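You operate a simulated robot arm through the tools that you are given. There is no shell and no other tool. Be economical: measure what you need, move in short steps, check, and stop when the job is done.

Carry out the task below with a simulated two-armed robot. There is one attempt and no reset: what you move stays moved.

Task
Measure leaf tea in the doser and draw a pot of hot water.
Fine: hold the tea doser and turn its knob to the 2 pot line; free the lock dial, pump 80 C water to the 300 ml line, lock it again; the pot stays on its stand.

It is judged by the outcome, as a careful person would: the job done as asked, and still so three seconds after it is handed in. It fails if anything else is knocked over, pushed out of place, dropped, spilled or broken.

Robot
Two 7-joint arms with two-finger parallel grippers on one trunk, on a base that drives. Base frame: it is fixed to the floor where the robot stands at the start and does not move with it; the origin is under the middle of the robot, x ahead of it, y to its left, z up. Units: mm, rad, N and s.
The left shoulder is at the start at [60, 143, 926], the right one opposite. With the tool pointing down near the work surface each hand reaches from about 320 to 740 mm from the robot's upright axis, wherever it stands, measured 20 degrees to its own side. Places, roughly: doser knob [500, 0, 1000]; lock dial [600, -400, 1000]; pump button [700, -400, 1100]. Payload 1.57 kg a hand.
The TCP of each hand is the grasp point between the finger pads, 30 mm short of the fingertips. In the tool frame z runs along the fingers and y along their closing line. The gripper opens to 110 mm. The fingers are 24 mm wide and 12 mm thick; the gripper's body (48 by 112 mm) begins 78 mm behind the TCP.
Orientation is told as [roll, pitch, yaw] about the base's x, y, z axes, in that order, counted from this pose: with the fingers straight down and closing along the base's y, the tool's x points along the base's -x, its y along +y and its z along -z.

Tools
- The arms move only by the tool servo_tool. It takes "left_steps", "right_steps" or both (then of equal length, played together; a hand with none holds still); each is a list of rows, each a list of 7 numbers: the closure, from 0 (fully open) to 1 (shut), then the shift along the tool's x, y, z in units of 50 mm (1.0 is 50 mm), then the turn, a rotation vector about the tool's x, y, z in units of 6 degrees (1.0 is 6 degrees). In form: [[grip, dx, dy, dz, rx, ry, rz], ...]. A call has 1 to 8 rows; each row shifts and turns the commanded pose from where the row before left it, along the tool's axes as they then stand. A call with a number of a shift or a turn outside -1 to 1 is refused whole. Rows are played at 5 a second. More than 50 mm and 0.15 rad between two rows, or a gripper value outside its range, and nothing of the call is played. Where a pose cannot be reached the arm comes as near as it can. A force on the tool above 50 N (or 10 N above the force at the start of the call, whichever is more), or a blocked arm, ends the call early, and 0.2 s more pass. The fingers move at their own pace (about 45 mm/s each) and stop on an object; they squeeze with about 39 N. The grip force told is the motor's: it shows also when the fingers shut on nothing. Time passes only in rows, and 0.2 s behind the last, so rows that do not move let the fingers close. It gives the time, the measured TCP pose, the force on the tool (base axes), the opening and the grip force at its end, in the units of the frame above (readings bear some noise).
- Cameras (640 x 400 px; columns grow to the right, rows downward): "scene" is now at [35.3, -39.8, 1533.5]; the picture's right is [-0.52, -0.85, 0.00], its down [-0.66, 0.40, -0.64] and it looks along [0.54, -0.33, -0.77] (base axes); focal length 274 px, centre (320, 200). "left" rides on the left gripper at [-36, 0, -80] in its tool frame; the picture's right is [0.00, -1.00, 0.00], its down [0.97, 0.00, -0.24] and it looks along [0.24, 0.00, 0.97] (tool axes); focal length 218 px, centre (320, 200). "right" rides on the right gripper at [-36, 0, -80] in its tool frame; the picture's right is [0.00, -1.00, 0.00], its down [0.97, 0.00, -0.24] and it looks along [0.24, 0.00, 0.97] (tool axes); focal length 218 px, centre (320, 200). There is no depth. A picture from a camera that has moved, and an enlarged one, comes with that camera's place and axes in the base frame and with its lens.
- camera(camera): a new picture of that camera. It takes no simulated time.
- raise_lower(by): slides the trunk up (or, below 0, down) by that many mm; the arms and the scene camera ride with it, the base frame stays. It gives what a move gives, with no picture.
- steer(legs): drives the robot by 1 to 6 legs, each [ahead, left, turn to the left] in mm, mm and rad, along the robot's own axes; the way and the turn of a leg run together, so that a leg with both is an arc; at most 1500 mm and 3.142 rad a leg. The arms and the cameras ride along, it lands a little off, and it stops where it bumps. It gives what a move gives.
- aim_head(pan, tilt): turns the head with the scene camera to pan (to the left, within 1.501 rad either way) and tilt (down, from -0.506 to 1.204), counted from straight ahead of the robot. It gives what a move gives.
- enlarge(camera, box): a new picture of the part [left, top, right, bottom] of that camera's present view, enlarged. It takes no simulated time.
- close_job(): hands the job in; it is judged then, once.

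Go step by step. Nothing tells you exact positions but the pictures and the camera data: compare them with the known pose of the tool, close in by small moves and look again before you grip or let go. The budget is 120 turns and 92 pictures, counting those below and the enlarged ones. Unless the task says otherwise, let go and move clear before handing in, and close with one line.

The tools are called after ">>>" as a command line: name --argument value ..., lists and objects as JSON in quotes. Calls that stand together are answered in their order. servo_tool: Moves the arms, as the interface text tells. Its arguments: {"type":"object","properties":{"left_steps":{"type":"array","items":{"type":"array","items":{"type":"number"}}},"right_steps":{"type":"array","items":{"type":"array","items":{"type":"number"}}}},"required":[]} The other tools are called the same way: raise_lower (by) slides the trunk up or down; steer (legs) drives the base; aim_head (pan, tilt) turns the head that bears the scene camera; camera (camera) takes a picture; enlarge (camera, box) takes an enlarged picture of a part of a camera's view; close_job () hands the job in.

At the start:

```text
time_s: 0.0
left_tool_pos: [492.7, 11.1, 999.5]
left_tcp_rot: [0.002, -0.002, -0.001]
left_ft_force: [-1.2, 0.5, -0.3]
left_gripper_width: 109.9
left_grasp_force: 0.1
right_tool_pos: [386.7, -419.4, 1000.7]
right_tcp_rot: [0.001, -0.001, 0.0]
right_ft_force: [-0.4, 0.2, 0.6]
right_gripper_width: 110.1
right_grasp_force: 0.1
trunk travel left (down, up): [-525.0, 65.0]
robot x, y, heading: [1.6, -0.6, 0.004]
head pan, tilt: [-0.548, 0.88]
```

scene: 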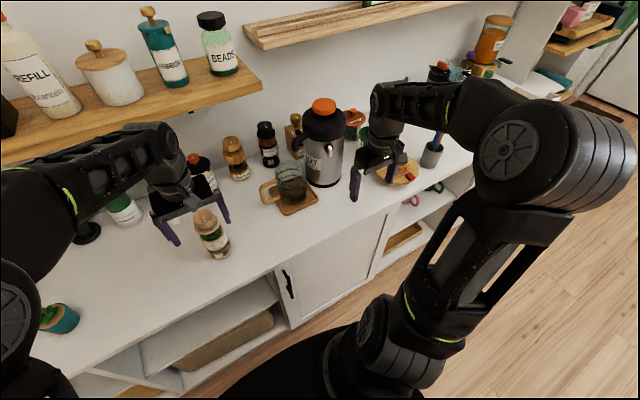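
right: 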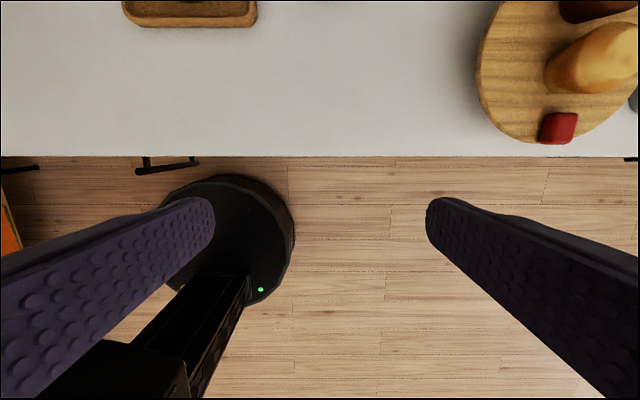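
left: 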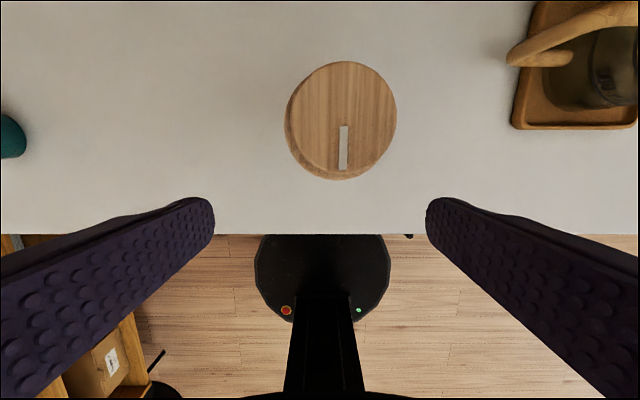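

I see the doser under the left hand and the airpot with an orange button beyond the glass pot on its stand. I'll look closer at both.

>>> enlarge --camera "scene" --box '[160, 180, 260, 270]'

>>> enlarge --camera "scene" --box '[250, 90, 370, 220]'

>>> enlarge --camera "left" --box '[260, 40, 420, 200]'

```text
4.44 times, centred on (210, 225) of scene
camera zoom: at [35.3, -39.8, 1533.5], right [-0.52, -0.85, 0.0], down [-0.66, 0.4, -0.64], along [0.54, -0.33, -0.77], focal length 1216 px, centre (809, 89)
```

zoom: 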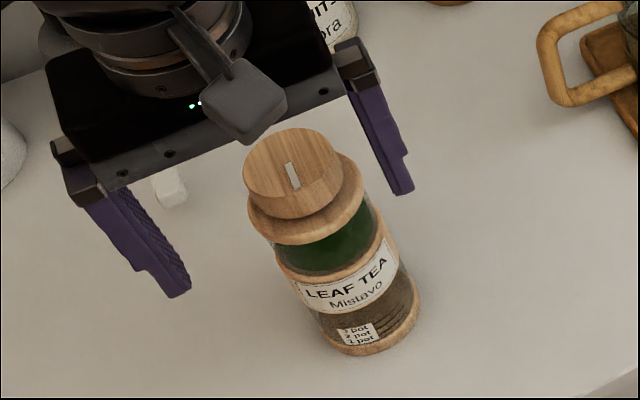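

```text
3.08 times, centred on (310, 155) of scene
camera zoom: at [35.3, -39.8, 1533.5], right [-0.52, -0.85, 0.0], down [-0.66, 0.4, -0.64], along [0.54, -0.33, -0.77], focal length 842 px, centre (351, 338)
```

zoom: 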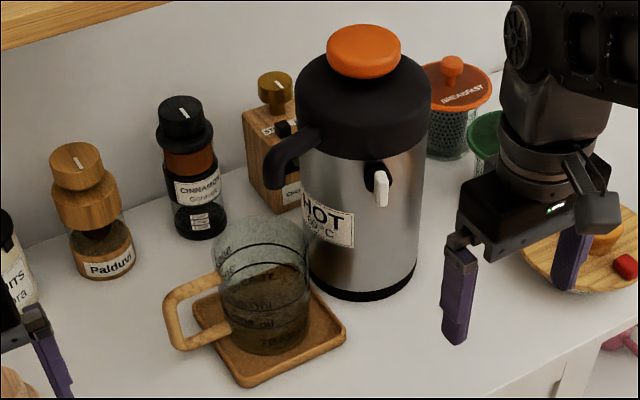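

```text
2.50 times, centred on (340, 120) of left
camera zoom: at [527.6, 10.7, 1079.2], right [0.0, -1.0, 0.0], down [-0.97, 0.0, 0.24], along [-0.24, 0.0, -0.97], focal length 546 px, centre (270, 400)
```

zoom: 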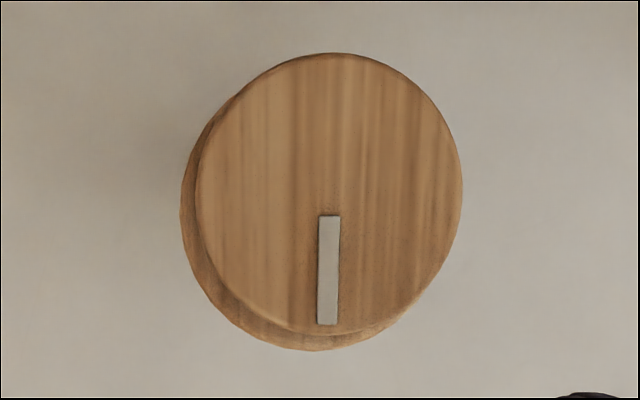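

The doser knob top is at about (542, 0, 956). Next I'll check the airpot's label, dial and the pot's lines.

>>> enlarge --camera "scene" --box '[295, 125, 345, 175]'

>>> enlarge --camera "scene" --box '[260, 150, 325, 215]'

>>> enlarge --camera "scene" --box '[190, 220, 240, 265]'

```text
8.00 times, centred on (320, 150) of scene
camera zoom: at [35.3, -39.8, 1533.5], right [-0.52, -0.85, 0.0], down [-0.66, 0.4, -0.64], along [0.54, -0.33, -0.77], focal length 2190 px, centre (320, 600)
```

zoom: 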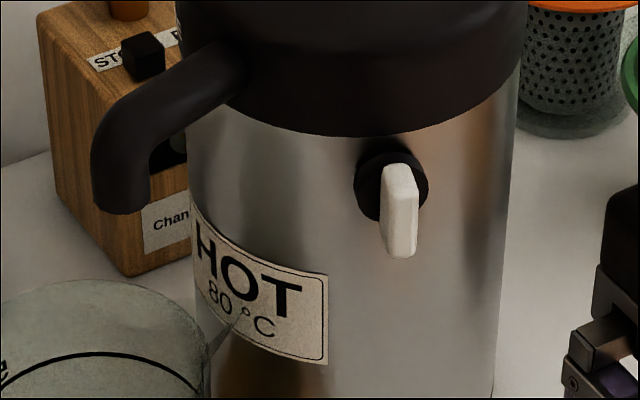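

```text
6.15 times, centred on (292, 182) of scene
camera zoom: at [35.3, -39.8, 1533.5], right [-0.52, -0.85, 0.0], down [-0.66, 0.4, -0.64], along [0.54, -0.33, -0.77], focal length 1684 px, centre (489, 308)
```

zoom: 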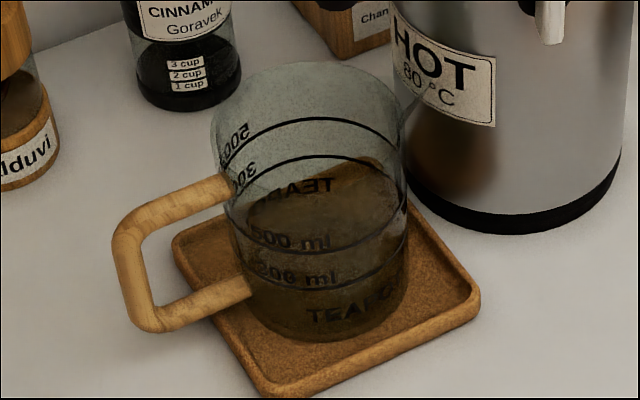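

```text
8.89 times, centred on (215, 242) of scene
camera zoom: at [35.3, -39.8, 1533.5], right [-0.52, -0.85, 0.0], down [-0.66, 0.4, -0.64], along [0.54, -0.33, -0.77], focal length 2433 px, centre (1253, -178)
```

zoom: 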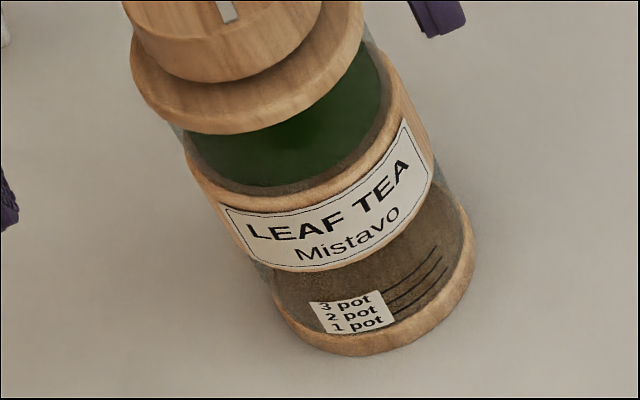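

Label reads HOT 80 °C. I'll hold the doser with the left hand from its left side and turn the knob with the right hand from above. First the left hand moves up and away to the left.

>>> servo_tool --left_steps '[[0, 0, 0, -0.8, 0, 0, 0], [0, 0.2, 0.9, 0, 0, 0, 0], [0, 0.2, 0.9, 0, 0, 0, 0], [0, 0.2, 0.9, 0, 0, 0, 0], [0, 0.2, 0.9, 0, 0, 0, 0], [0, 0.2, 0.8, 0, 0, 0, 0], [0, 0, 0, 0.4, 0, -1, 0], [0, 0, 0, 0.4, 0, -1, 0]]'

>>> servo_tool --left_steps '[[0, 0, 0, 0, 0, -1, 0], [0, 0, 0, 0, 0, -1, 0], [0, 0, 0, 0, 0, -1, 0], [0, 0, 0, 0, 0, -1, 0], [0, 0, 0, 0, 0, -1, 0], [0, 0, 0, 0, 0, -1, 0], [0, 0, 0, 0, 0, -1, 0], [0, 0, 0, 0, 0, -1, 0]]'

>>> servo_tool --left_steps '[[0, 0, 0, 0, 0, -1, 0], [0, 0, 0, 0, 0, -1, 0], [0, 0, 0, 0, 0, -1, 0], [0, 0, 0, 0, 0, -1, 0], [0, 0, 0, 0, 0, -1, 0], [0, 0, 0, 0, 1, 0, 0], [0, 0, 0, 0, 1, 0, 0], [0, 0, 0, 0, 1, 0, 0]]'

>>> servo_tool --left_steps '[[0, 0, 0, 0, 1, 0, 0], [0, 0, 0, 0, 1, 0, 0], [0, 0, 0, 0, 1, 0, 0], [0, 0, 0, 0, 1, 0, 0], [0, 0, 0, 0, 1, 0, 0], [0, 0, 0, 0, 1, 0, 0], [0, 0, 0, 0, 1, 0, 0], [0, 0, 0, 0, 0, 0, 0]]'

```text
time_s: 1.8
left_tool_pos: [444.2, 232.5, 1000.4]
left_tcp_rot: [-0.003, -0.212, -0.001]
left_ft_force: [0.2, 1.0, 0.0]
left_gripper_width: 110.1
left_grasp_force: 0.0
right_tool_pos: [387.1, -419.4, 999.2]
right_tcp_rot: [0.001, -0.001, -0.001]
right_ft_force: [-0.1, -0.1, 0.8]
right_gripper_width: 109.9
right_grasp_force: 0.1
trunk travel left (down, up): [-525.0, 65.0]
robot x, y, heading: [-3.1, 0.3, -0.0]
head pan, tilt: [-0.548, 0.88]
```

```text
time_s: 3.6
left_tool_pos: [505.9, 244.7, 1024.3]
left_tcp_rot: [0.004, -1.022, 0.0]
left_ft_force: [-0.4, -0.1, -0.2]
left_gripper_width: 110.0
left_grasp_force: 0.0
left hand out of reach, approached as far as the arm can: row 5, 6, 7, 8
right_tool_pos: [387.7, -419.5, 999.3]
right_tcp_rot: [0.0, -0.001, 0.0]
right_ft_force: [0.7, -0.2, 0.1]
right_gripper_width: 110.2
right_grasp_force: 0.1
trunk travel left (down, up): [-525.0, 65.0]
robot x, y, heading: [-2.0, -2.3, -0.002]
head pan, tilt: [-0.548, 0.88]
```

```text
time_s: 5.4
left_tool_pos: [539.6, 283.6, 1101.0]
left_tcp_rot: [-3.005, -1.568, 2.69]
left_ft_force: [0.0, -0.4, 0.7]
left_gripper_width: 110.2
left_grasp_force: 0.0
left hand out of reach, approached as far as the arm can: row 1, 2, 3, 4, 5
right_tool_pos: [386.5, -419.0, 1000.3]
right_tcp_rot: [0.0, -0.001, -0.001]
right_ft_force: [0.5, -0.7, 0.9]
right_gripper_width: 109.9
right_grasp_force: 0.0
trunk travel left (down, up): [-525.0, 65.0]
robot x, y, heading: [-4.9, 0.3, 0.002]
head pan, tilt: [-0.548, 0.88]
```

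```text
time_s: 7.2
left_tool_pos: [540.6, 286.7, 1100.4]
left_tcp_rot: [2.769, -1.571, 2.467]
left_ft_force: [-0.2, -0.2, -0.1]
left_gripper_width: 110.0
left_grasp_force: 0.1
right_tool_pos: [386.9, -420.1, 999.5]
right_tcp_rot: [0.001, -0.001, 0.0]
right_ft_force: [0.5, 0.1, -0.4]
right_gripper_width: 110.1
right_grasp_force: 0.0
trunk travel left (down, up): [-525.0, 65.0]
robot x, y, heading: [1.8, 2.4, 0.002]
head pan, tilt: [-0.548, 0.88]
```

The left hand is level, pointing forward-right, but was pushed out to (540, 287, 1100). I'll bring it nearer the doser in steps and watch the reach.

>>> servo_tool --left_steps '[[0, 0.4, -0.6, 0.3, 0, 0, 0], [0, 0.4, -0.6, 0.3, 0, 0, 0], [0, 0.4, -0.6, 0.3, 0, 0, 0], [0, 0.4, -0.6, 0.3, 0, 0, 0], [0, 0.4, -0.5, 0.3, 0, 0, 0]]'

>>> camera --camera "scene"

>>> camera --camera "left"

```text
time_s: 8.4
left_tool_pos: [453.2, 146.8, 1000.0]
left_tcp_rot: [1.614, -1.568, -2.664]
left_ft_force: [0.7, 0.1, 0.0]
left_gripper_width: 110.1
left_grasp_force: 0.1
right_tool_pos: [388.0, -420.2, 999.9]
right_tcp_rot: [-0.001, 0.0, 0.001]
right_ft_force: [0.8, -0.2, -0.1]
right_gripper_width: 110.1
right_grasp_force: 0.1
trunk travel left (down, up): [-525.0, 65.0]
robot x, y, heading: [1.1, -1.6, -0.002]
head pan, tilt: [-0.548, 0.88]
```

```text
82 pictures are left
camera scene: at [35.4, -39.6, 1533.5], right [-0.52, -0.85, 0.0], down [-0.66, 0.4, -0.64], along [0.54, -0.33, -0.77], focal length 274 px, centre (320, 200)
```

scene: 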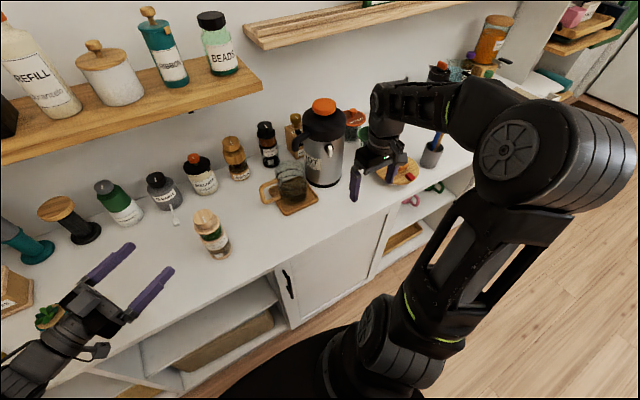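

```text
81 pictures are left
camera left: at [411.8, 215.6, 1035.7], right [-0.87, -0.5, 0.0], down [-0.12, 0.21, -0.97], along [0.49, -0.84, -0.24], focal length 218 px, centre (320, 200)
```

left: 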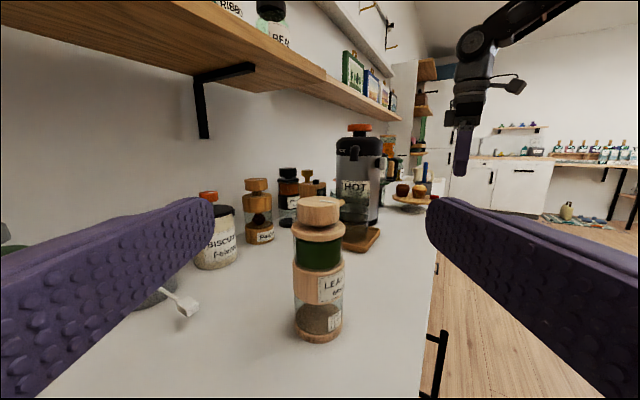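

The left hand is lined up with the doser. From this view the doser's label ring is at z 856–901, with the knob at about 955–969. I'll lower to z ≈ 880 and advance most of the way.

>>> enlarge --camera "left" --box '[270, 180, 370, 350]'

>>> servo_tool --left_steps '[[0, 0.8, 0, 0, 0, 0, 0], [0, 0.8, 0, 0, 0, 0, 0], [0, 0.8, 0, 0, 0, 0, 0], [0, 0, 0, 0.6, 0, 0, 0], [0, 0, 0, 0.6, 0, 0, 0], [0, 0, 0, 0.6, 0, 0, 0], [0, 0, 0, 0.6, 0, 0, 0]]'

>>> camera --camera "left"

>>> camera --camera "scene"

```text
2.35 times, centred on (320, 265) of left
camera zoom: at [411.8, 215.6, 1035.7], right [-0.87, -0.5, 0.0], down [-0.12, 0.21, -0.97], along [0.49, -0.84, -0.24], focal length 514 px, centre (320, 47)
```

zoom: 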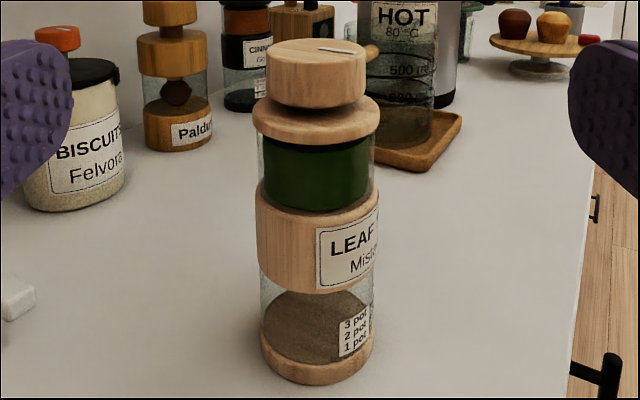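

```text
time_s: 9.8
left_tool_pos: [488.2, 84.3, 878.9]
left_tcp_rot: [-1.107, -1.554, 0.068]
left_ft_force: [-15.3, 5.6, 6.5]
left_gripper_width: 109.9
left_grasp_force: 0.0
right_tool_pos: [387.4, -418.1, 1000.6]
right_tcp_rot: [0.001, -0.001, 0.004]
right_ft_force: [0.5, 0.2, 0.5]
right_gripper_width: 110.0
right_grasp_force: 0.1
trunk travel left (down, up): [-525.0, 65.0]
robot x, y, heading: [-1.4, -1.5, 0.004]
head pan, tilt: [-0.548, 0.88]
stopped in row 6 (left hand): the force on the tool passed its limit (the readings are from after the stop); the commanded pose is now the measured one
```

```text
79 pictures are left
camera left: at [447.4, 151.3, 914.2], right [-0.86, -0.5, 0.02], down [-0.14, 0.21, -0.97], along [0.49, -0.84, -0.25], focal length 218 px, centre (320, 200)
```

left: 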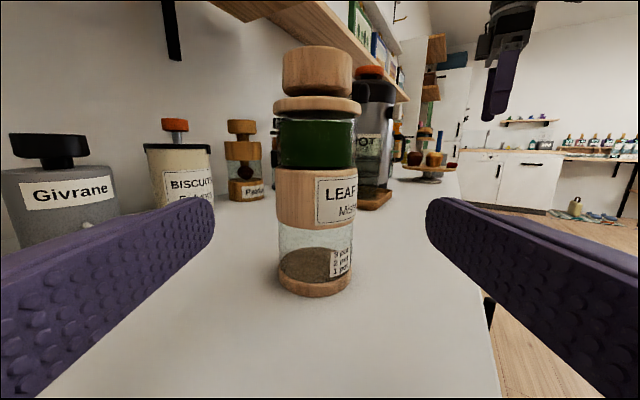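

```text
78 pictures are left
camera scene: at [34.7, -39.6, 1533.6], right [-0.52, -0.85, 0.0], down [-0.66, 0.4, -0.64], along [0.54, -0.33, -0.77], focal length 274 px, centre (320, 200)
```

scene: 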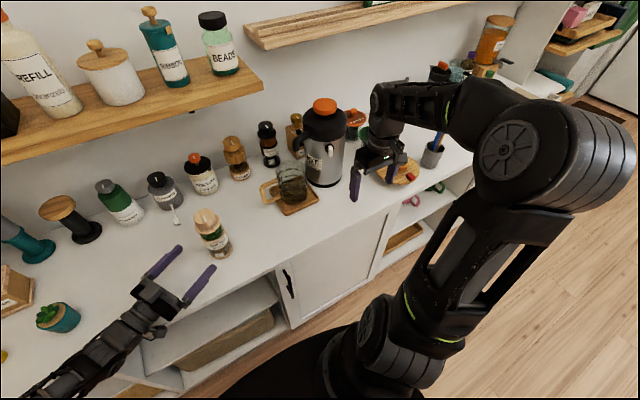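

The hand stopped on contact far from the doser, so most likely the low forearm met the counter edge. I'll back off, raise the trunk, and come in with the fingers tilted down about 24°.

>>> servo_tool --left_steps '[[0, -0.3, 0, -0.6, 0, 0, 0], [0, 0, 0, 0, 0, 0, 0]]'

>>> raise_lower --by 60

>>> servo_tool --left_steps '[[0, 0, 0, 0, 0, 1, 0], [0, 0, 0, 0, 0, 1, 0], [0, 0, 0, 0, 0, 1, 0], [0, 0, 0, 0, 0, 1, 0], [0, 0, 0, 0, 0, 0, 0]]'

>>> camera --camera "left"

>>> camera --camera "scene"

```text
time_s: 10.4
left_tool_pos: [474.1, 106.2, 893.8]
left_tcp_rot: [-0.989, -1.558, -0.051]
left_ft_force: [-0.3, -0.7, -0.6]
left_gripper_width: 109.9
left_grasp_force: 0.0
right_tool_pos: [388.1, -419.3, 1000.2]
right_tcp_rot: [0.0, 0.0, 0.002]
right_ft_force: [0.0, -0.2, 0.3]
right_gripper_width: 110.0
right_grasp_force: 0.0
trunk travel left (down, up): [-525.0, 65.0]
robot x, y, heading: [-0.9, 1.9, -0.001]
head pan, tilt: [-0.548, 0.88]
```

```text
time_s: 11.4
left_tool_pos: [472.8, 107.2, 953.5]
left_tcp_rot: [-1.001, -1.558, -0.039]
left_ft_force: [0.1, -0.1, -0.5]
left_gripper_width: 110.0
left_grasp_force: 0.1
right_tool_pos: [388.2, -419.7, 1059.7]
right_tcp_rot: [0.0, -0.001, 0.001]
right_ft_force: [1.1, 0.2, -0.3]
right_gripper_width: 110.0
right_grasp_force: 0.2
trunk travel left (down, up): [-585.0, 5.0]
robot x, y, heading: [-1.7, 1.3, 0.004]
head pan, tilt: [-0.548, 0.88]
```

```text
time_s: 12.6
left_tool_pos: [475.1, 107.1, 954.2]
left_tcp_rot: [-0.03, -1.144, -1.017]
left_ft_force: [0.0, -0.5, 0.4]
left_gripper_width: 109.8
left_grasp_force: 0.1
right_tool_pos: [387.7, -418.6, 1060.8]
right_tcp_rot: [0.0, 0.0, 0.003]
right_ft_force: [-0.1, 1.1, -0.7]
right_gripper_width: 110.0
right_grasp_force: 0.1
trunk travel left (down, up): [-585.0, 5.0]
robot x, y, heading: [-0.7, -0.2, 0.003]
head pan, tilt: [-0.548, 0.88]
```

```text
77 pictures are left
camera left: at [445.1, 157.1, 1018.8], right [-0.86, -0.5, 0.01], down [-0.32, 0.53, -0.78], along [0.39, -0.68, -0.62], focal length 218 px, centre (320, 200)
```

left: 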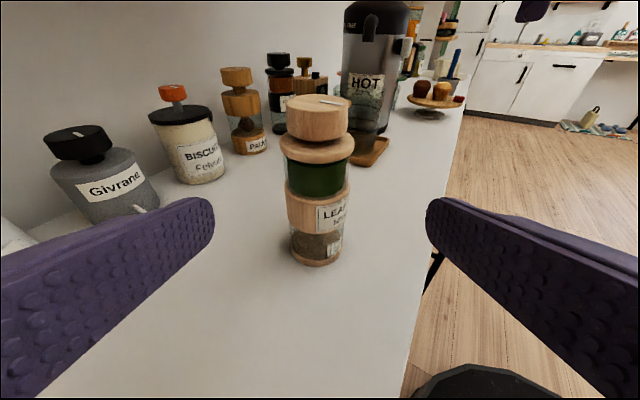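

```text
76 pictures are left
camera scene: at [35.2, -39.0, 1593.5], right [-0.52, -0.85, 0.0], down [-0.66, 0.4, -0.64], along [0.54, -0.33, -0.77], focal length 274 px, centre (320, 200)
```

scene: 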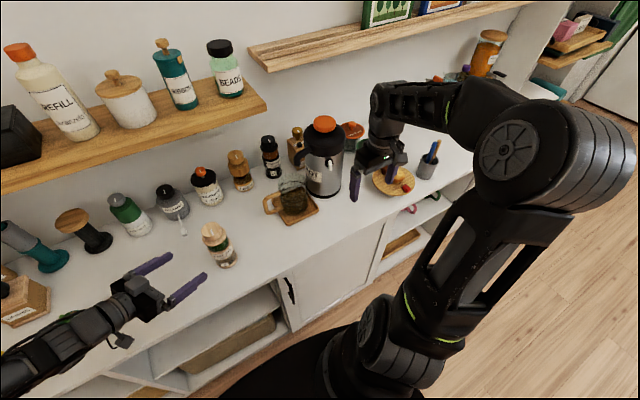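

Clear again with the doser centred between the fingers. I'll advance along the tilted axis.

>>> servo_tool --left_steps '[[0, 0.3, 0, 0.3, 0, 0, 0], [0, 0, 0, 0.4, 0, 0, 0], [0, 0, 0, 0.4, 0, 0, 0], [0, 0, 0, 0.4, 0, 0, 0], [0, 0, 0, 0.4, 0, 0, 0], [0, 0, 0, 0.4, 0, 0, 0], [0, 0, 0, 0.4, 0, 0, 0], [0, 0, 0, 0.2, 0, 0, 0]]'

>>> camera --camera "left"

>>> camera --camera "scene"

```text
time_s: 14.4
left_tool_pos: [536.6, -3.6, 880.2]
left_tcp_rot: [-0.029, -1.144, -1.017]
left_ft_force: [0.2, 0.5, -0.1]
left_gripper_width: 110.4
left_grasp_force: 0.0
right_tool_pos: [386.8, -419.0, 1060.0]
right_tcp_rot: [0.0, 0.0, 0.003]
right_ft_force: [-0.1, -0.1, 0.1]
right_gripper_width: 110.2
right_grasp_force: 0.1
trunk travel left (down, up): [-585.0, 5.0]
robot x, y, heading: [3.0, 1.2, 0.001]
head pan, tilt: [-0.548, 0.88]
```

```text
75 pictures are left
camera left: at [507.5, 46.2, 944.4], right [-0.86, -0.5, 0.01], down [-0.32, 0.53, -0.78], along [0.39, -0.68, -0.62], focal length 218 px, centre (320, 200)
```

left: 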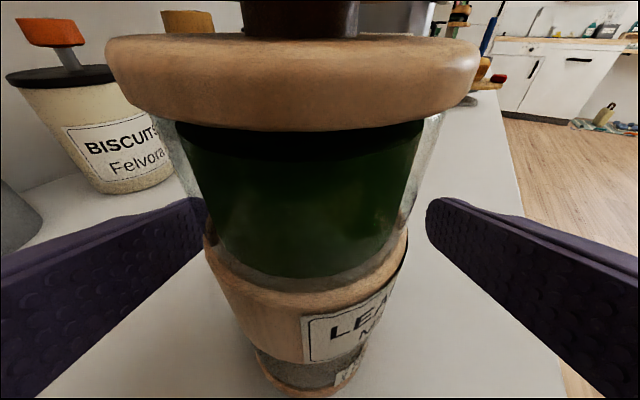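

```text
74 pictures are left
camera scene: at [35.3, -39.6, 1593.5], right [-0.52, -0.85, 0.0], down [-0.66, 0.4, -0.64], along [0.54, -0.33, -0.77], focal length 274 px, centre (320, 200)
```

scene: 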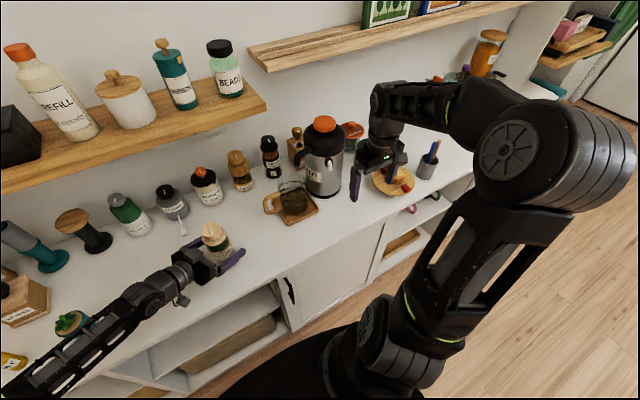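

Doser is between the fingers, 5 mm off centre. I'll shift and close gently.

>>> servo_tool --left_steps '[[0, 0, 0.1, 0, 0, 0, 0], [0.2, 0, 0, 0, 0, 0, 0], [0.3, 0, 0, 0, 0, 0, 0], [0.34, 0, 0, 0, 0, 0, 0]]'

>>> camera --camera "left"

```text
time_s: 15.4
left_tool_pos: [542.0, -0.3, 880.4]
left_tcp_rot: [-0.028, -1.144, -1.02]
left_ft_force: [-0.1, -0.8, 0.7]
left_gripper_width: 72.6
left_grasp_force: 0.1
right_tool_pos: [388.2, -418.0, 1060.2]
right_tcp_rot: [-0.001, 0.0, 0.002]
right_ft_force: [1.1, -0.4, -0.3]
right_gripper_width: 110.0
right_grasp_force: 0.1
trunk travel left (down, up): [-585.0, 5.0]
robot x, y, heading: [0.5, -0.7, 0.0]
head pan, tilt: [-0.548, 0.88]
```

```text
73 pictures are left
camera left: at [511.9, 49.4, 945.1], right [-0.86, -0.5, 0.01], down [-0.32, 0.53, -0.78], along [0.39, -0.68, -0.62], focal length 218 px, centre (320, 200)
```

left: 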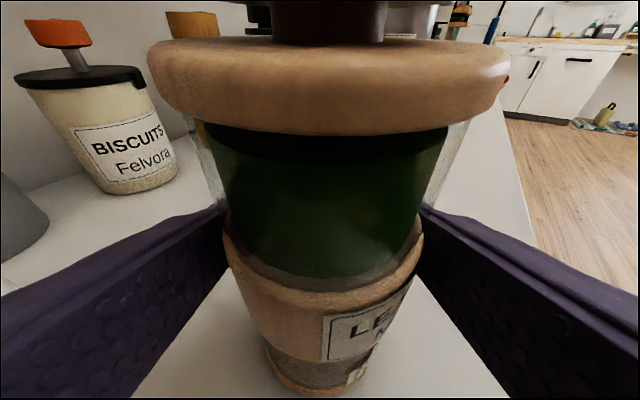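

Nicely centred; now I'll grip, and meanwhile start moving the right hand up and over.

>>> servo_tool --left_steps '[[0.4, 0, 0, 0, 0, 0, 0], [0.44, 0, 0, 0, 0, 0, 0], [0.48, 0, 0, 0, 0, 0, 0], [0.52, 0, 0, 0, 0, 0, 0], [0.52, 0, 0, 0, 0, 0, 0]]'

>>> camera --camera "left"

```text
time_s: 16.6
left_tool_pos: [541.1, -0.8, 880.9]
left_tcp_rot: [-0.03, -1.146, -1.018]
left_ft_force: [-1.7, -0.6, 0.9]
left_gripper_width: 65.1
left_grasp_force: 38.9
right_tool_pos: [387.5, -418.9, 1059.1]
right_tcp_rot: [0.004, 0.0, 0.002]
right_ft_force: [0.3, 0.4, -0.5]
right_gripper_width: 110.2
right_grasp_force: 0.0
trunk travel left (down, up): [-585.0, 5.0]
robot x, y, heading: [0.3, -0.8, -0.0]
head pan, tilt: [-0.548, 0.88]
```

```text
72 pictures are left
camera left: at [511.6, 49.1, 945.3], right [-0.86, -0.5, 0.01], down [-0.32, 0.53, -0.78], along [0.39, -0.68, -0.62], focal length 218 px, centre (320, 200)
```

left: 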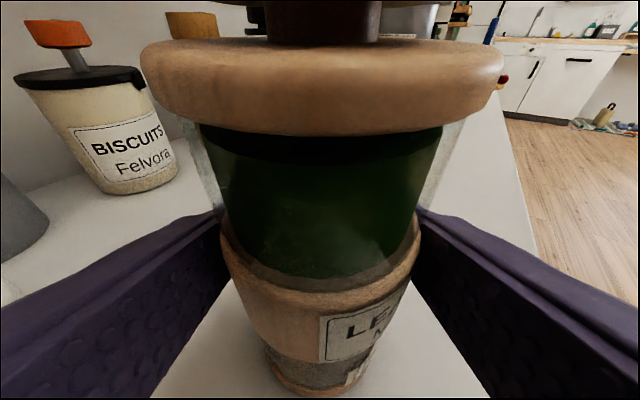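

The left hand holds the doser (65 mm, steady). Knob is at about z 952–966 at (542, 0), lid top about 943. I'll bring the right hand over it at height.

>>> servo_tool --right_steps '[[0, -0.3, 0.9, 0, 0, 0, 0], [0, -0.3, 0.9, 0, 0, 0, 0], [0, -0.3, 0.9, 0, 0, 0, 0], [0, -0.3, 0.9, 0, 0, 0, 0], [0, -0.3, 0.9, 0, 0, 0, 0], [0, -0.3, 0.9, 0, 0, 0, 0], [0, -0.3, 0.9, 0, 0, 0, 0], [0, -0.3, 0.9, 0, 0, 0, 0]]'

>>> servo_tool --right_steps '[[0.2, -0.35, 0.6, 0, 0, 0, 0], [0.3, -0.3, 0.6, 0, 0, 0, 0], [0.3, 0, 0, 0, 0, 0, 0]]'

>>> camera --camera "right"

>>> camera --camera "scene"

```text
time_s: 18.4
left_tool_pos: [541.0, -0.9, 880.1]
left_tcp_rot: [-0.03, -1.145, -1.015]
left_ft_force: [-1.4, 1.2, 2.9]
left_gripper_width: 64.9
left_grasp_force: 38.5
right_tool_pos: [504.5, -58.9, 1059.0]
right_tcp_rot: [0.001, 0.0, 0.003]
right_ft_force: [-0.1, 0.6, 0.2]
right_gripper_width: 110.1
right_grasp_force: 0.0
trunk travel left (down, up): [-585.0, 5.0]
robot x, y, heading: [-0.7, -2.5, -0.001]
head pan, tilt: [-0.548, 0.88]
```

```text
time_s: 19.2
left_tool_pos: [539.9, 0.2, 880.1]
left_tcp_rot: [-0.029, -1.145, -1.019]
left_ft_force: [-3.0, -1.6, 2.2]
left_gripper_width: 65.1
left_grasp_force: 39.0
right_tool_pos: [534.8, 0.5, 1058.6]
right_tcp_rot: [0.0, 0.001, 0.002]
right_ft_force: [-0.6, -0.2, -0.1]
right_gripper_width: 76.9
right_grasp_force: 0.1
trunk travel left (down, up): [-585.0, 5.0]
robot x, y, heading: [0.2, 0.4, -0.003]
head pan, tilt: [-0.548, 0.88]
```

```text
71 pictures are left
camera right: at [572.1, -0.2, 1137.2], right [0.0, -1.0, 0.0], down [-0.97, 0.0, 0.24], along [-0.24, 0.0, -0.97], focal length 218 px, centre (320, 200)
```

right: 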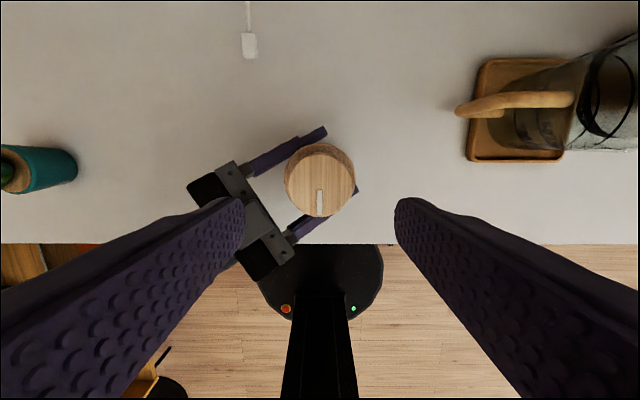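

```text
70 pictures are left
camera scene: at [34.7, -39.7, 1593.5], right [-0.52, -0.85, 0.0], down [-0.66, 0.4, -0.64], along [0.54, -0.33, -0.77], focal length 274 px, centre (320, 200)
```

scene: 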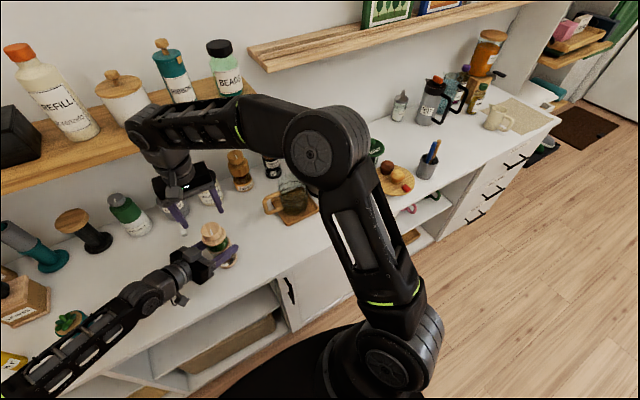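

Knob is centred at about (543.5, 0). I'll shift 8 mm and descend so the fingertips are just above the lid, then check.

>>> servo_tool --right_steps '[[0.3, -0.17, 0, 0.5, 0, 0, 0], [0.3, 0, 0, 0.5, 0, 0, 0], [0.3, 0, 0, 0.4, 0, 0, 0], [0.3, 0, 0, 0.2, 0, 0, 0]]'

>>> camera --camera "right"

>>> enlarge --camera "scene" --box '[150, 170, 260, 280]'

>>> camera --camera "left"

```text
time_s: 20.2
left_tool_pos: [540.9, 0.1, 880.1]
left_tcp_rot: [-0.027, -1.144, -1.016]
left_ft_force: [-0.7, -0.2, 2.7]
left_gripper_width: 65.1
left_grasp_force: 39.7
right_tool_pos: [546.1, 2.6, 979.7]
right_tcp_rot: [-0.001, -0.001, 0.002]
right_ft_force: [0.9, 0.3, 0.8]
right_gripper_width: 77.0
right_grasp_force: 0.1
trunk travel left (down, up): [-585.0, 5.0]
robot x, y, heading: [2.7, 3.6, 0.001]
head pan, tilt: [-0.548, 0.88]
```

```text
69 pictures are left
camera right: at [584.0, 1.8, 1058.1], right [0.0, -1.0, 0.0], down [-0.97, 0.0, 0.24], along [-0.24, 0.0, -0.97], focal length 218 px, centre (320, 200)
```

right: 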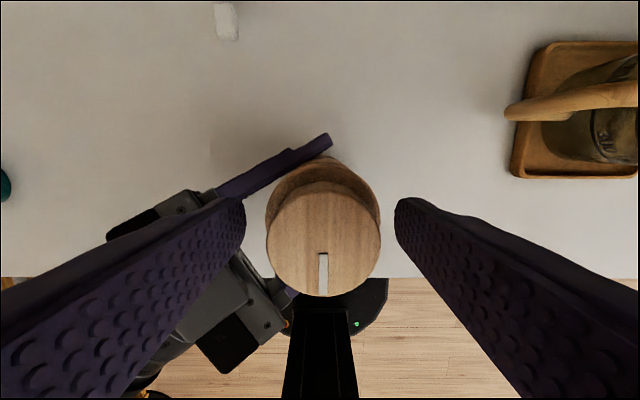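

```text
3.64 times, centred on (205, 225) of scene
camera zoom: at [34.8, -39.4, 1593.5], right [-0.52, -0.85, 0.0], down [-0.66, 0.4, -0.64], along [0.54, -0.33, -0.77], focal length 995 px, centre (738, 109)
```

zoom: 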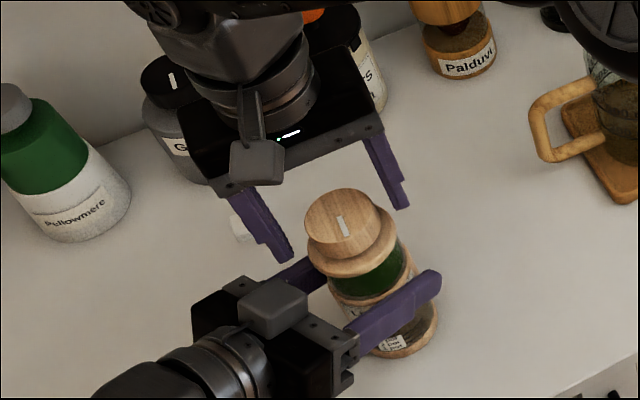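

```text
67 pictures are left
camera left: at [511.6, 49.4, 945.3], right [-0.86, -0.5, 0.01], down [-0.32, 0.53, -0.78], along [0.39, -0.68, -0.62], focal length 218 px, centre (320, 200)
```

left: 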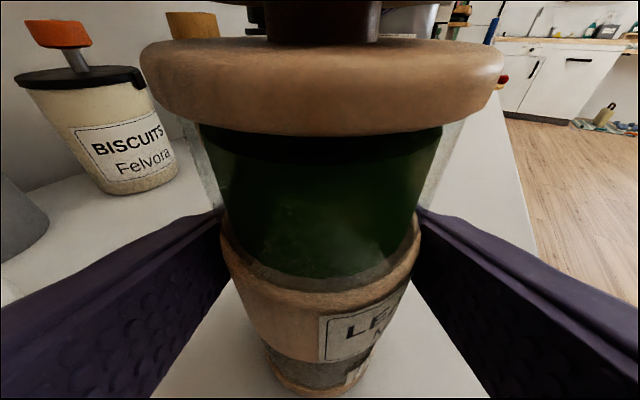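

Fingertips flank the knob just above the lid. I'll close on it.

>>> servo_tool --right_steps '[[0.4, 0.04, -0.04, 0.02, 0, 0, 0], [0.46, 0, 0, 0, 0, 0, 0], [0.52, 0, 0, 0, 0, 0, 0], [0.58, 0, 0, 0, 0, 0, 0], [0.62, 0, 0, 0, 0, 0, 0]]'

>>> enlarge --camera "scene" --box '[195, 210, 255, 270]'

```text
time_s: 21.4
left_tool_pos: [542.0, -1.1, 880.2]
left_tcp_rot: [-0.027, -1.145, -1.016]
left_ft_force: [-1.4, -1.6, 3.2]
left_gripper_width: 64.9
left_grasp_force: 38.8
right_tool_pos: [545.2, 0.9, 979.4]
right_tcp_rot: [0.0, 0.0, 0.002]
right_ft_force: [1.1, 1.7, -0.6]
right_gripper_width: 49.2
right_grasp_force: 25.9
trunk travel left (down, up): [-585.0, 5.0]
robot x, y, heading: [-2.3, -0.2, 0.005]
head pan, tilt: [-0.548, 0.88]
```

```text
6.67 times, centred on (225, 240) of scene
camera zoom: at [34.9, -39.3, 1593.5], right [-0.52, -0.85, 0.0], down [-0.66, 0.4, -0.64], along [0.54, -0.33, -0.77], focal length 1825 px, centre (953, -67)
```

zoom: 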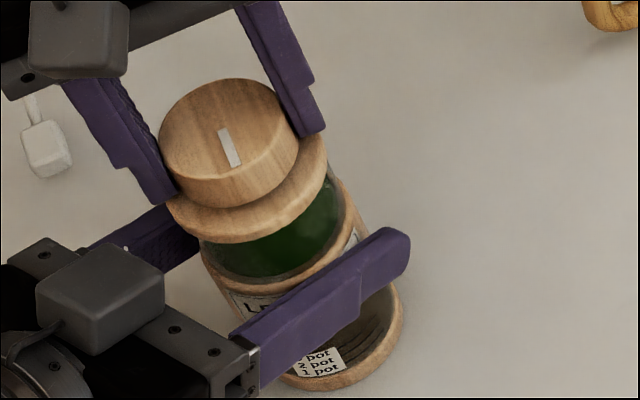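

Both hands hold. I'll turn the knob clockwise 24° and see what happens.

>>> servo_tool --right_steps '[[0.64, 0, 0, 0, 0, 0, 1], [0.64, 0, 0, 0, 0, 0, 1], [0.64, 0, 0, 0, 0, 0, 1], [0.64, 0, 0, 0, 0, 0, 1]]'

>>> enlarge --camera "scene" --box '[195, 210, 255, 270]'

```text
time_s: 22.4
left_tool_pos: [542.4, -0.5, 880.6]
left_tcp_rot: [-0.027, -1.145, -1.015]
left_ft_force: [8.0, -0.4, 3.4]
left_gripper_width: 64.6
left_grasp_force: 39.0
right_tool_pos: [544.7, -0.2, 978.4]
right_tcp_rot: [-0.002, 0.001, -0.419]
right_ft_force: [-8.6, -0.3, -0.3]
right_gripper_width: 48.8
right_grasp_force: 38.5
trunk travel left (down, up): [-585.0, 5.0]
robot x, y, heading: [0.5, 2.2, 0.001]
head pan, tilt: [-0.548, 0.88]
```

```text
6.67 times, centred on (225, 240) of scene
camera zoom: at [35.2, -39.5, 1593.5], right [-0.52, -0.85, 0.0], down [-0.66, 0.4, -0.64], along [0.54, -0.33, -0.77], focal length 1825 px, centre (953, -67)
```

zoom: 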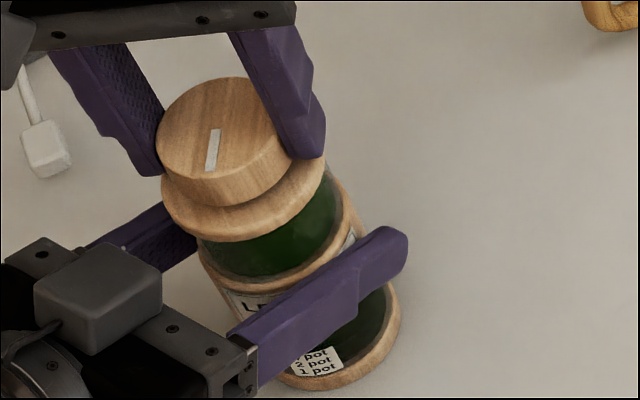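

The knob turns and tea falls: the lower chamber is now green. I need to see the level against the lines.

>>> enlarge --camera "scene" --box '[218, 248, 238, 270]'

>>> enlarge --camera "left" --box '[240, 320, 400, 400]'

```text
16.00 times, centred on (228, 259) of scene
camera zoom: at [35.2, -39.5, 1593.5], right [-0.52, -0.85, 0.0], down [-0.66, 0.4, -0.64], along [0.54, -0.33, -0.77], focal length 4379 px, centre (1792, -744)
```

zoom: 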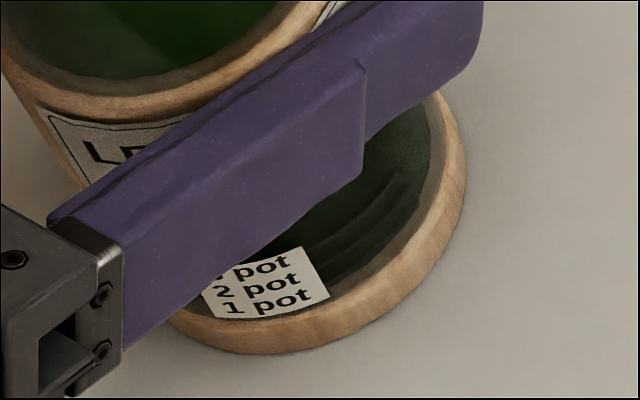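

```text
4.00 times, centred on (320, 360) of left
camera zoom: at [512.6, 49.9, 945.3], right [-0.86, -0.51, 0.01], down [-0.32, 0.53, -0.78], along [0.39, -0.68, -0.62], focal length 873 px, centre (320, -440)
```

zoom: 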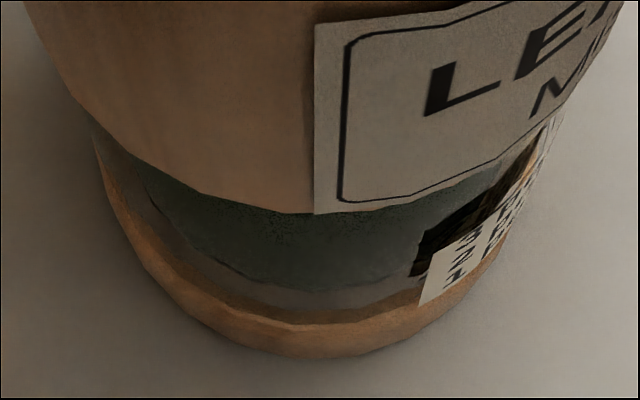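

The level can't be read from these steep angles. I'll release the knob and use the right wrist camera from a lower view in front of the doser.

>>> servo_tool --right_steps '[[0.3, 0, 0, 0, 0, 0, 0], [0.3, 0, 0, 0, 0, 0, 0], [0.3, 0, 0, -0.8, 0, 0, 0], [0.3, 0, 0, -0.8, 0, 0, -1], [0.3, 0, 0, 0, 0, 0, -1], [0.3, 0, 0, 0, 0, 0, -1], [0.3, 0, 0, 0, 0, 0, -1]]'

>>> servo_tool --right_steps '[[0.3, 0.5, -0.8, 0, 0, 0, 0], [0.3, 0.5, -0.8, 0, 0, 0, 0], [0.3, 0.5, -0.8, 0, 0, 0, 0], [0.3, 0.5, -0.8, 0, 0, 0, 0], [0.3, 0.5, -0.8, 0, 0, 0, 0], [0.3, 0, -0.4, 0.4, 0, -1, 0], [0.3, 0, 0, 0.4, 0, -1, 0], [0.3, 0, 0, 0.4, 0, -1, 0]]'

>>> servo_tool --right_steps '[[0.3, 0, 0, 0, 0, -1, 0], [0.3, 0, 0, 0, 0, -1, 0], [0.3, 0, 0, 0, 0, -1, 0], [0.3, 0, 0, 0, 0, -1, 0], [0.3, 0, 0, 0, 0, -1, 0], [0.3, 0, 0, 0, 0, -1, 0], [0.3, 0, 0, 0, 0, -1, 0]]'

>>> camera --camera "right"

```text
time_s: 24.0
left_tool_pos: [541.9, -1.1, 879.8]
left_tcp_rot: [-0.027, -1.145, -1.016]
left_ft_force: [-1.9, 2.7, 4.6]
left_gripper_width: 64.8
left_grasp_force: 39.5
right_tool_pos: [544.6, -2.0, 1059.6]
right_tcp_rot: [-0.001, 0.0, 0.004]
right_ft_force: [0.1, 0.3, 1.1]
right_gripper_width: 76.8
right_grasp_force: 0.2
trunk travel left (down, up): [-585.0, 5.0]
robot x, y, heading: [2.6, 1.7, -0.002]
head pan, tilt: [-0.548, 0.88]
```

```text
time_s: 25.8
left_tool_pos: [541.0, -1.6, 880.6]
left_tcp_rot: [-0.028, -1.147, -1.017]
left_ft_force: [-1.6, 1.9, 1.8]
left_gripper_width: 65.0
left_grasp_force: 38.7
right_tool_pos: [426.5, -220.5, 999.2]
right_tcp_rot: [0.0, -0.316, 0.004]
right_ft_force: [0.1, 0.1, -0.4]
right_gripper_width: 77.1
right_grasp_force: 0.0
trunk travel left (down, up): [-585.0, 5.0]
robot x, y, heading: [2.0, 5.5, 0.006]
head pan, tilt: [-0.548, 0.88]
```

```text
time_s: 27.4
left_tool_pos: [540.5, -0.6, 879.9]
left_tcp_rot: [-0.027, -1.145, -1.019]
left_ft_force: [-0.4, -0.5, 3.0]
left_gripper_width: 64.6
left_grasp_force: 39.3
right_tool_pos: [506.3, -231.0, 1014.4]
right_tcp_rot: [-0.002, -0.931, 0.005]
right_ft_force: [-0.1, -0.2, -0.5]
right_gripper_width: 77.1
right_grasp_force: 0.1
right hand out of reach, approached as far as the arm can: row 3, 4, 5, 6, 7
trunk travel left (down, up): [-585.0, 5.0]
robot x, y, heading: [-1.8, -2.5, -0.001]
head pan, tilt: [-0.548, 0.88]
```

```text
62 pictures are left
camera right: at [465.2, -231.6, 1090.0], right [0.0, -1.0, 0.0], down [-0.77, 0.0, -0.64], along [0.64, 0.0, -0.77], focal length 218 px, centre (320, 200)
```

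right: 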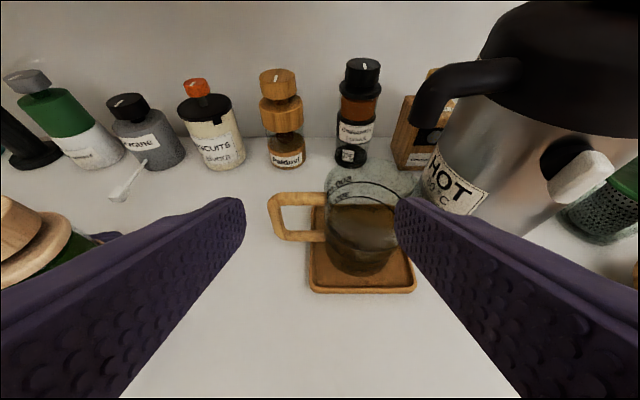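

I can see the pot well too. I'll yaw the right hand left to look at the doser from the front-right.

>>> servo_tool --right_steps '[[0.3, 0, 0, 0, -0.8, 0, -0.6], [0.3, 0, 0, 0, -0.8, 0, -0.6], [0.3, 0, 0, 0, -0.8, 0, -0.6], [0.3, 0, 0, 0, -0.8, 0, -0.6], [0.3, 0, 0, 0, -0.8, 0, -0.6], [0.3, 0, 0, 0, -0.8, 0, -0.6], [0.3, 0, 0, 0, -0.8, 0, -0.6], [0.3, 0, 0, 0, -0.8, 0, -0.6]]'

>>> servo_tool --right_steps '[[0.3, 0, 0.6, -0.4, 0, 0, 0], [0.3, 0, 0.6, -0.4, 0, -1, 0], [0.3, 0.4, 0.6, 0, 0, -1, 0], [0.3, 0.4, 0.4, 0, 0, -1, 0], [0.3, 0.4, 0, 0, 0, -1, 0]]'

>>> camera --camera "right"

```text
time_s: 29.2
left_tool_pos: [541.0, -1.3, 879.4]
left_tcp_rot: [-0.026, -1.144, -1.019]
left_ft_force: [-1.0, -0.2, 1.4]
left_gripper_width: 64.8
left_grasp_force: 39.2
right_tool_pos: [500.5, -223.7, 996.1]
right_tcp_rot: [0.018, -0.905, 0.768]
right_ft_force: [-0.2, 0.4, 1.1]
right_gripper_width: 77.2
right_grasp_force: 0.1
right hand out of reach, approached as far as the arm can: row 1, 2
trunk travel left (down, up): [-585.0, 5.0]
robot x, y, heading: [-1.9, -1.1, 0.005]
head pan, tilt: [-0.548, 0.88]
```

```text
time_s: 30.4
left_tool_pos: [542.0, -0.7, 880.5]
left_tcp_rot: [-0.025, -1.145, -1.018]
left_ft_force: [1.2, -1.0, 0.3]
left_gripper_width: 64.7
left_grasp_force: 38.9
right_tool_pos: [401.0, -202.4, 964.1]
right_tcp_rot: [0.049, -1.325, 0.733]
right_ft_force: [-0.1, -0.4, 0.1]
right_gripper_width: 76.8
right_grasp_force: 0.0
right hand out of reach, approached as far as the arm can: row 3, 4
trunk travel left (down, up): [-585.0, 5.0]
robot x, y, heading: [-4.0, -1.5, 0.003]
head pan, tilt: [-0.548, 0.88]
```

```text
61 pictures are left
camera right: at [353.4, -252.1, 1016.8], right [0.7, -0.71, -0.01], down [-0.34, -0.32, -0.88], along [0.62, 0.63, -0.47], focal length 218 px, centre (320, 200)
```

right: 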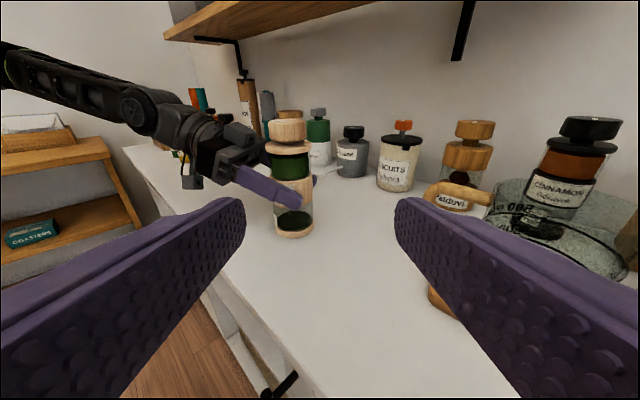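

>>> enlarge --camera "right" --box '[265, 195, 325, 245]'

```text
8.00 times, centred on (295, 220) of right
camera zoom: at [353.4, -252.1, 1016.8], right [0.7, -0.71, -0.01], down [-0.34, -0.32, -0.88], along [0.62, 0.63, -0.47], focal length 1746 px, centre (520, 40)
```

zoom: 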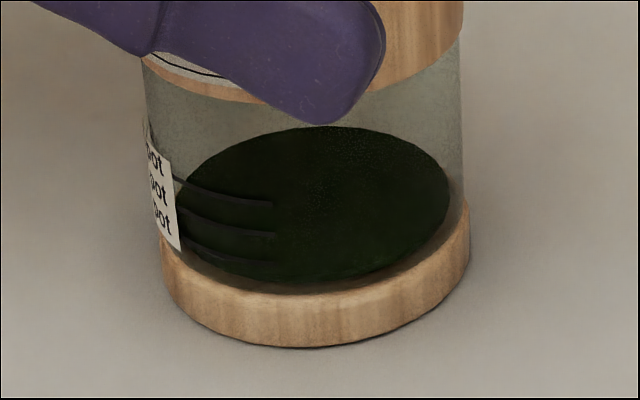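

The tea is at roughly 0.2 pot after 24° — lines are ~7 mm apart and the surface is still below line 1. It will take more turning in that direction, so I'll return to the knob, this time starting with the hand yawed left for a long stroke.

>>> servo_tool --right_steps '[[0.3, -0.6, 0, 0, 0, 1, 0], [0.3, -0.6, 0, 0, 0, 1, 0], [0.3, -0.4, 0, 0, 0, 1, 0], [0.3, -0.4, 0, 0, 0, 1, 0], [0.3, 0, 0, 0, 0, 1, 0], [0.3, 0, 0, 0, 0, 1, 0], [0.3, 0, 0, 0, 0, 1, 0], [0.3, 0, 0, 0, 0, 1, 0]]'

>>> servo_tool --right_steps '[[0.3, 0, 0, 0, 0, 1, 0], [0.3, 0, 0, 0, 0, 1, 0], [0.3, 0, 0, 0, 0, 1, 0], [0.3, 0, 0, 0, 0, 1, 0], [0.3, 0, 0, 0, 0, 0.65, 0], [0.3, 0, 0, 0, 0, 0, -1], [0.3, 0, 0, 0, 0, 0, -1], [0.3, 0, 0, 0, 0, 0, -1]]'

```text
time_s: 32.2
left_tool_pos: [541.0, -0.9, 880.5]
left_tcp_rot: [-0.027, -1.146, -1.016]
left_ft_force: [-0.9, -0.3, 1.7]
left_gripper_width: 65.0
left_grasp_force: 39.0
right_tool_pos: [432.5, -178.8, 1056.5]
right_tcp_rot: [0.013, -0.485, 0.775]
right_ft_force: [0.1, 0.1, 0.7]
right_gripper_width: 77.1
right_grasp_force: 0.1
right hand out of reach, approached as far as the arm can: row 2
trunk travel left (down, up): [-585.0, 5.0]
robot x, y, heading: [1.4, 2.1, 0.005]
head pan, tilt: [-0.548, 0.88]
```

```text
time_s: 34.0
left_tool_pos: [540.5, -1.0, 879.8]
left_tcp_rot: [-0.028, -1.146, -1.018]
left_ft_force: [-0.4, -0.1, 1.5]
left_gripper_width: 65.0
left_grasp_force: 39.2
right_tool_pos: [432.6, -178.7, 1056.4]
right_tcp_rot: [0.011, -0.001, 1.099]
right_ft_force: [-0.7, -1.2, 0.1]
right_gripper_width: 77.0
right_grasp_force: 0.0
trunk travel left (down, up): [-585.0, 5.0]
robot x, y, heading: [-2.1, 4.9, -0.002]
head pan, tilt: [-0.548, 0.88]
```

Positioning above the knob with the fingers clear of the left wrist camera.

>>> servo_tool --right_steps '[[0.3, -0.84, -0.07, 0, 0, 0, 0], [0.3, -0.84, -0.07, 0, 0, 0, 0], [0.3, -0.84, -0.07, 0, 0, 0, 0], [0.3, -0.84, -0.07, 0, 0, 0, 0], [0.3, -0.84, -0.07, 0, 0, 0, 0], [0.3, 0, 0, 0, 0, 0, 1], [0.3, 0, 0, 0, 0, 0, 1], [0.3, 0, 0, 0, 0, 0, 1]]'

>>> servo_tool --right_steps '[[0.3, 0, 0, 0, 0, 0, 1], [0.3, 0, 0, 0, 0, 0, 1], [0.3, 0, 0, 0, 0, 0, 1], [0.3, 0, 0, 0, 0, 0, 1], [0.3, 0, 0, 0, 0, 0, 1], [0.3, 0, 0, 0, 0, 0, 1], [0.3, 0, 0, 0, 0, 0, 1], [0.3, 0, 0, 0, 0, 0, 0]]'

>>> camera --camera "right"

```text
time_s: 35.8
left_tool_pos: [541.2, -1.2, 880.1]
left_tcp_rot: [-0.028, -1.145, -1.018]
left_ft_force: [0.4, 0.1, 1.6]
left_gripper_width: 64.7
left_grasp_force: 39.0
right_tool_pos: [544.4, 0.8, 1054.9]
right_tcp_rot: [0.012, 0.004, 0.779]
right_ft_force: [-0.3, -0.2, 0.0]
right_gripper_width: 77.2
right_grasp_force: 0.1
trunk travel left (down, up): [-585.0, 5.0]
robot x, y, heading: [-0.1, 1.9, 0.001]
head pan, tilt: [-0.548, 0.88]
```

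```text
time_s: 37.6
left_tool_pos: [541.8, -1.0, 880.3]
left_tcp_rot: [-0.028, -1.145, -1.016]
left_ft_force: [0.6, 1.4, 2.2]
left_gripper_width: 64.7
left_grasp_force: 38.7
right_tool_pos: [542.5, -2.6, 1054.7]
right_tcp_rot: [0.01, 0.003, 0.048]
right_ft_force: [-0.4, 0.8, -0.3]
right_gripper_width: 76.9
right_grasp_force: 0.0
right hand out of reach, approached as far as the arm can: row 7
trunk travel left (down, up): [-585.0, 5.0]
robot x, y, heading: [1.0, 1.2, 0.003]
head pan, tilt: [-0.548, 0.88]
```

```text
59 pictures are left
camera right: at [580.2, -1.7, 1132.8], right [0.05, -1.0, -0.01], down [-0.97, -0.05, 0.25], along [-0.25, 0.0, -0.97], focal length 218 px, centre (320, 200)
```

right: 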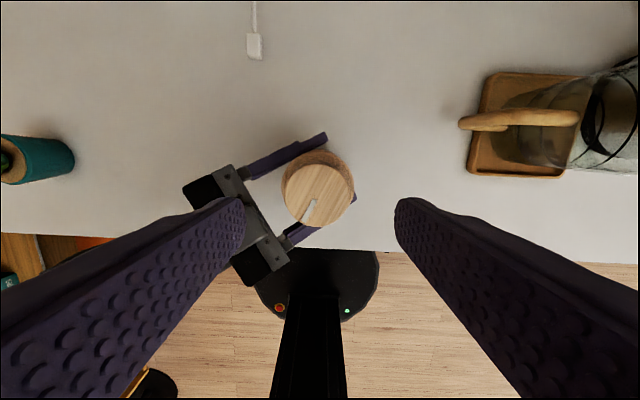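

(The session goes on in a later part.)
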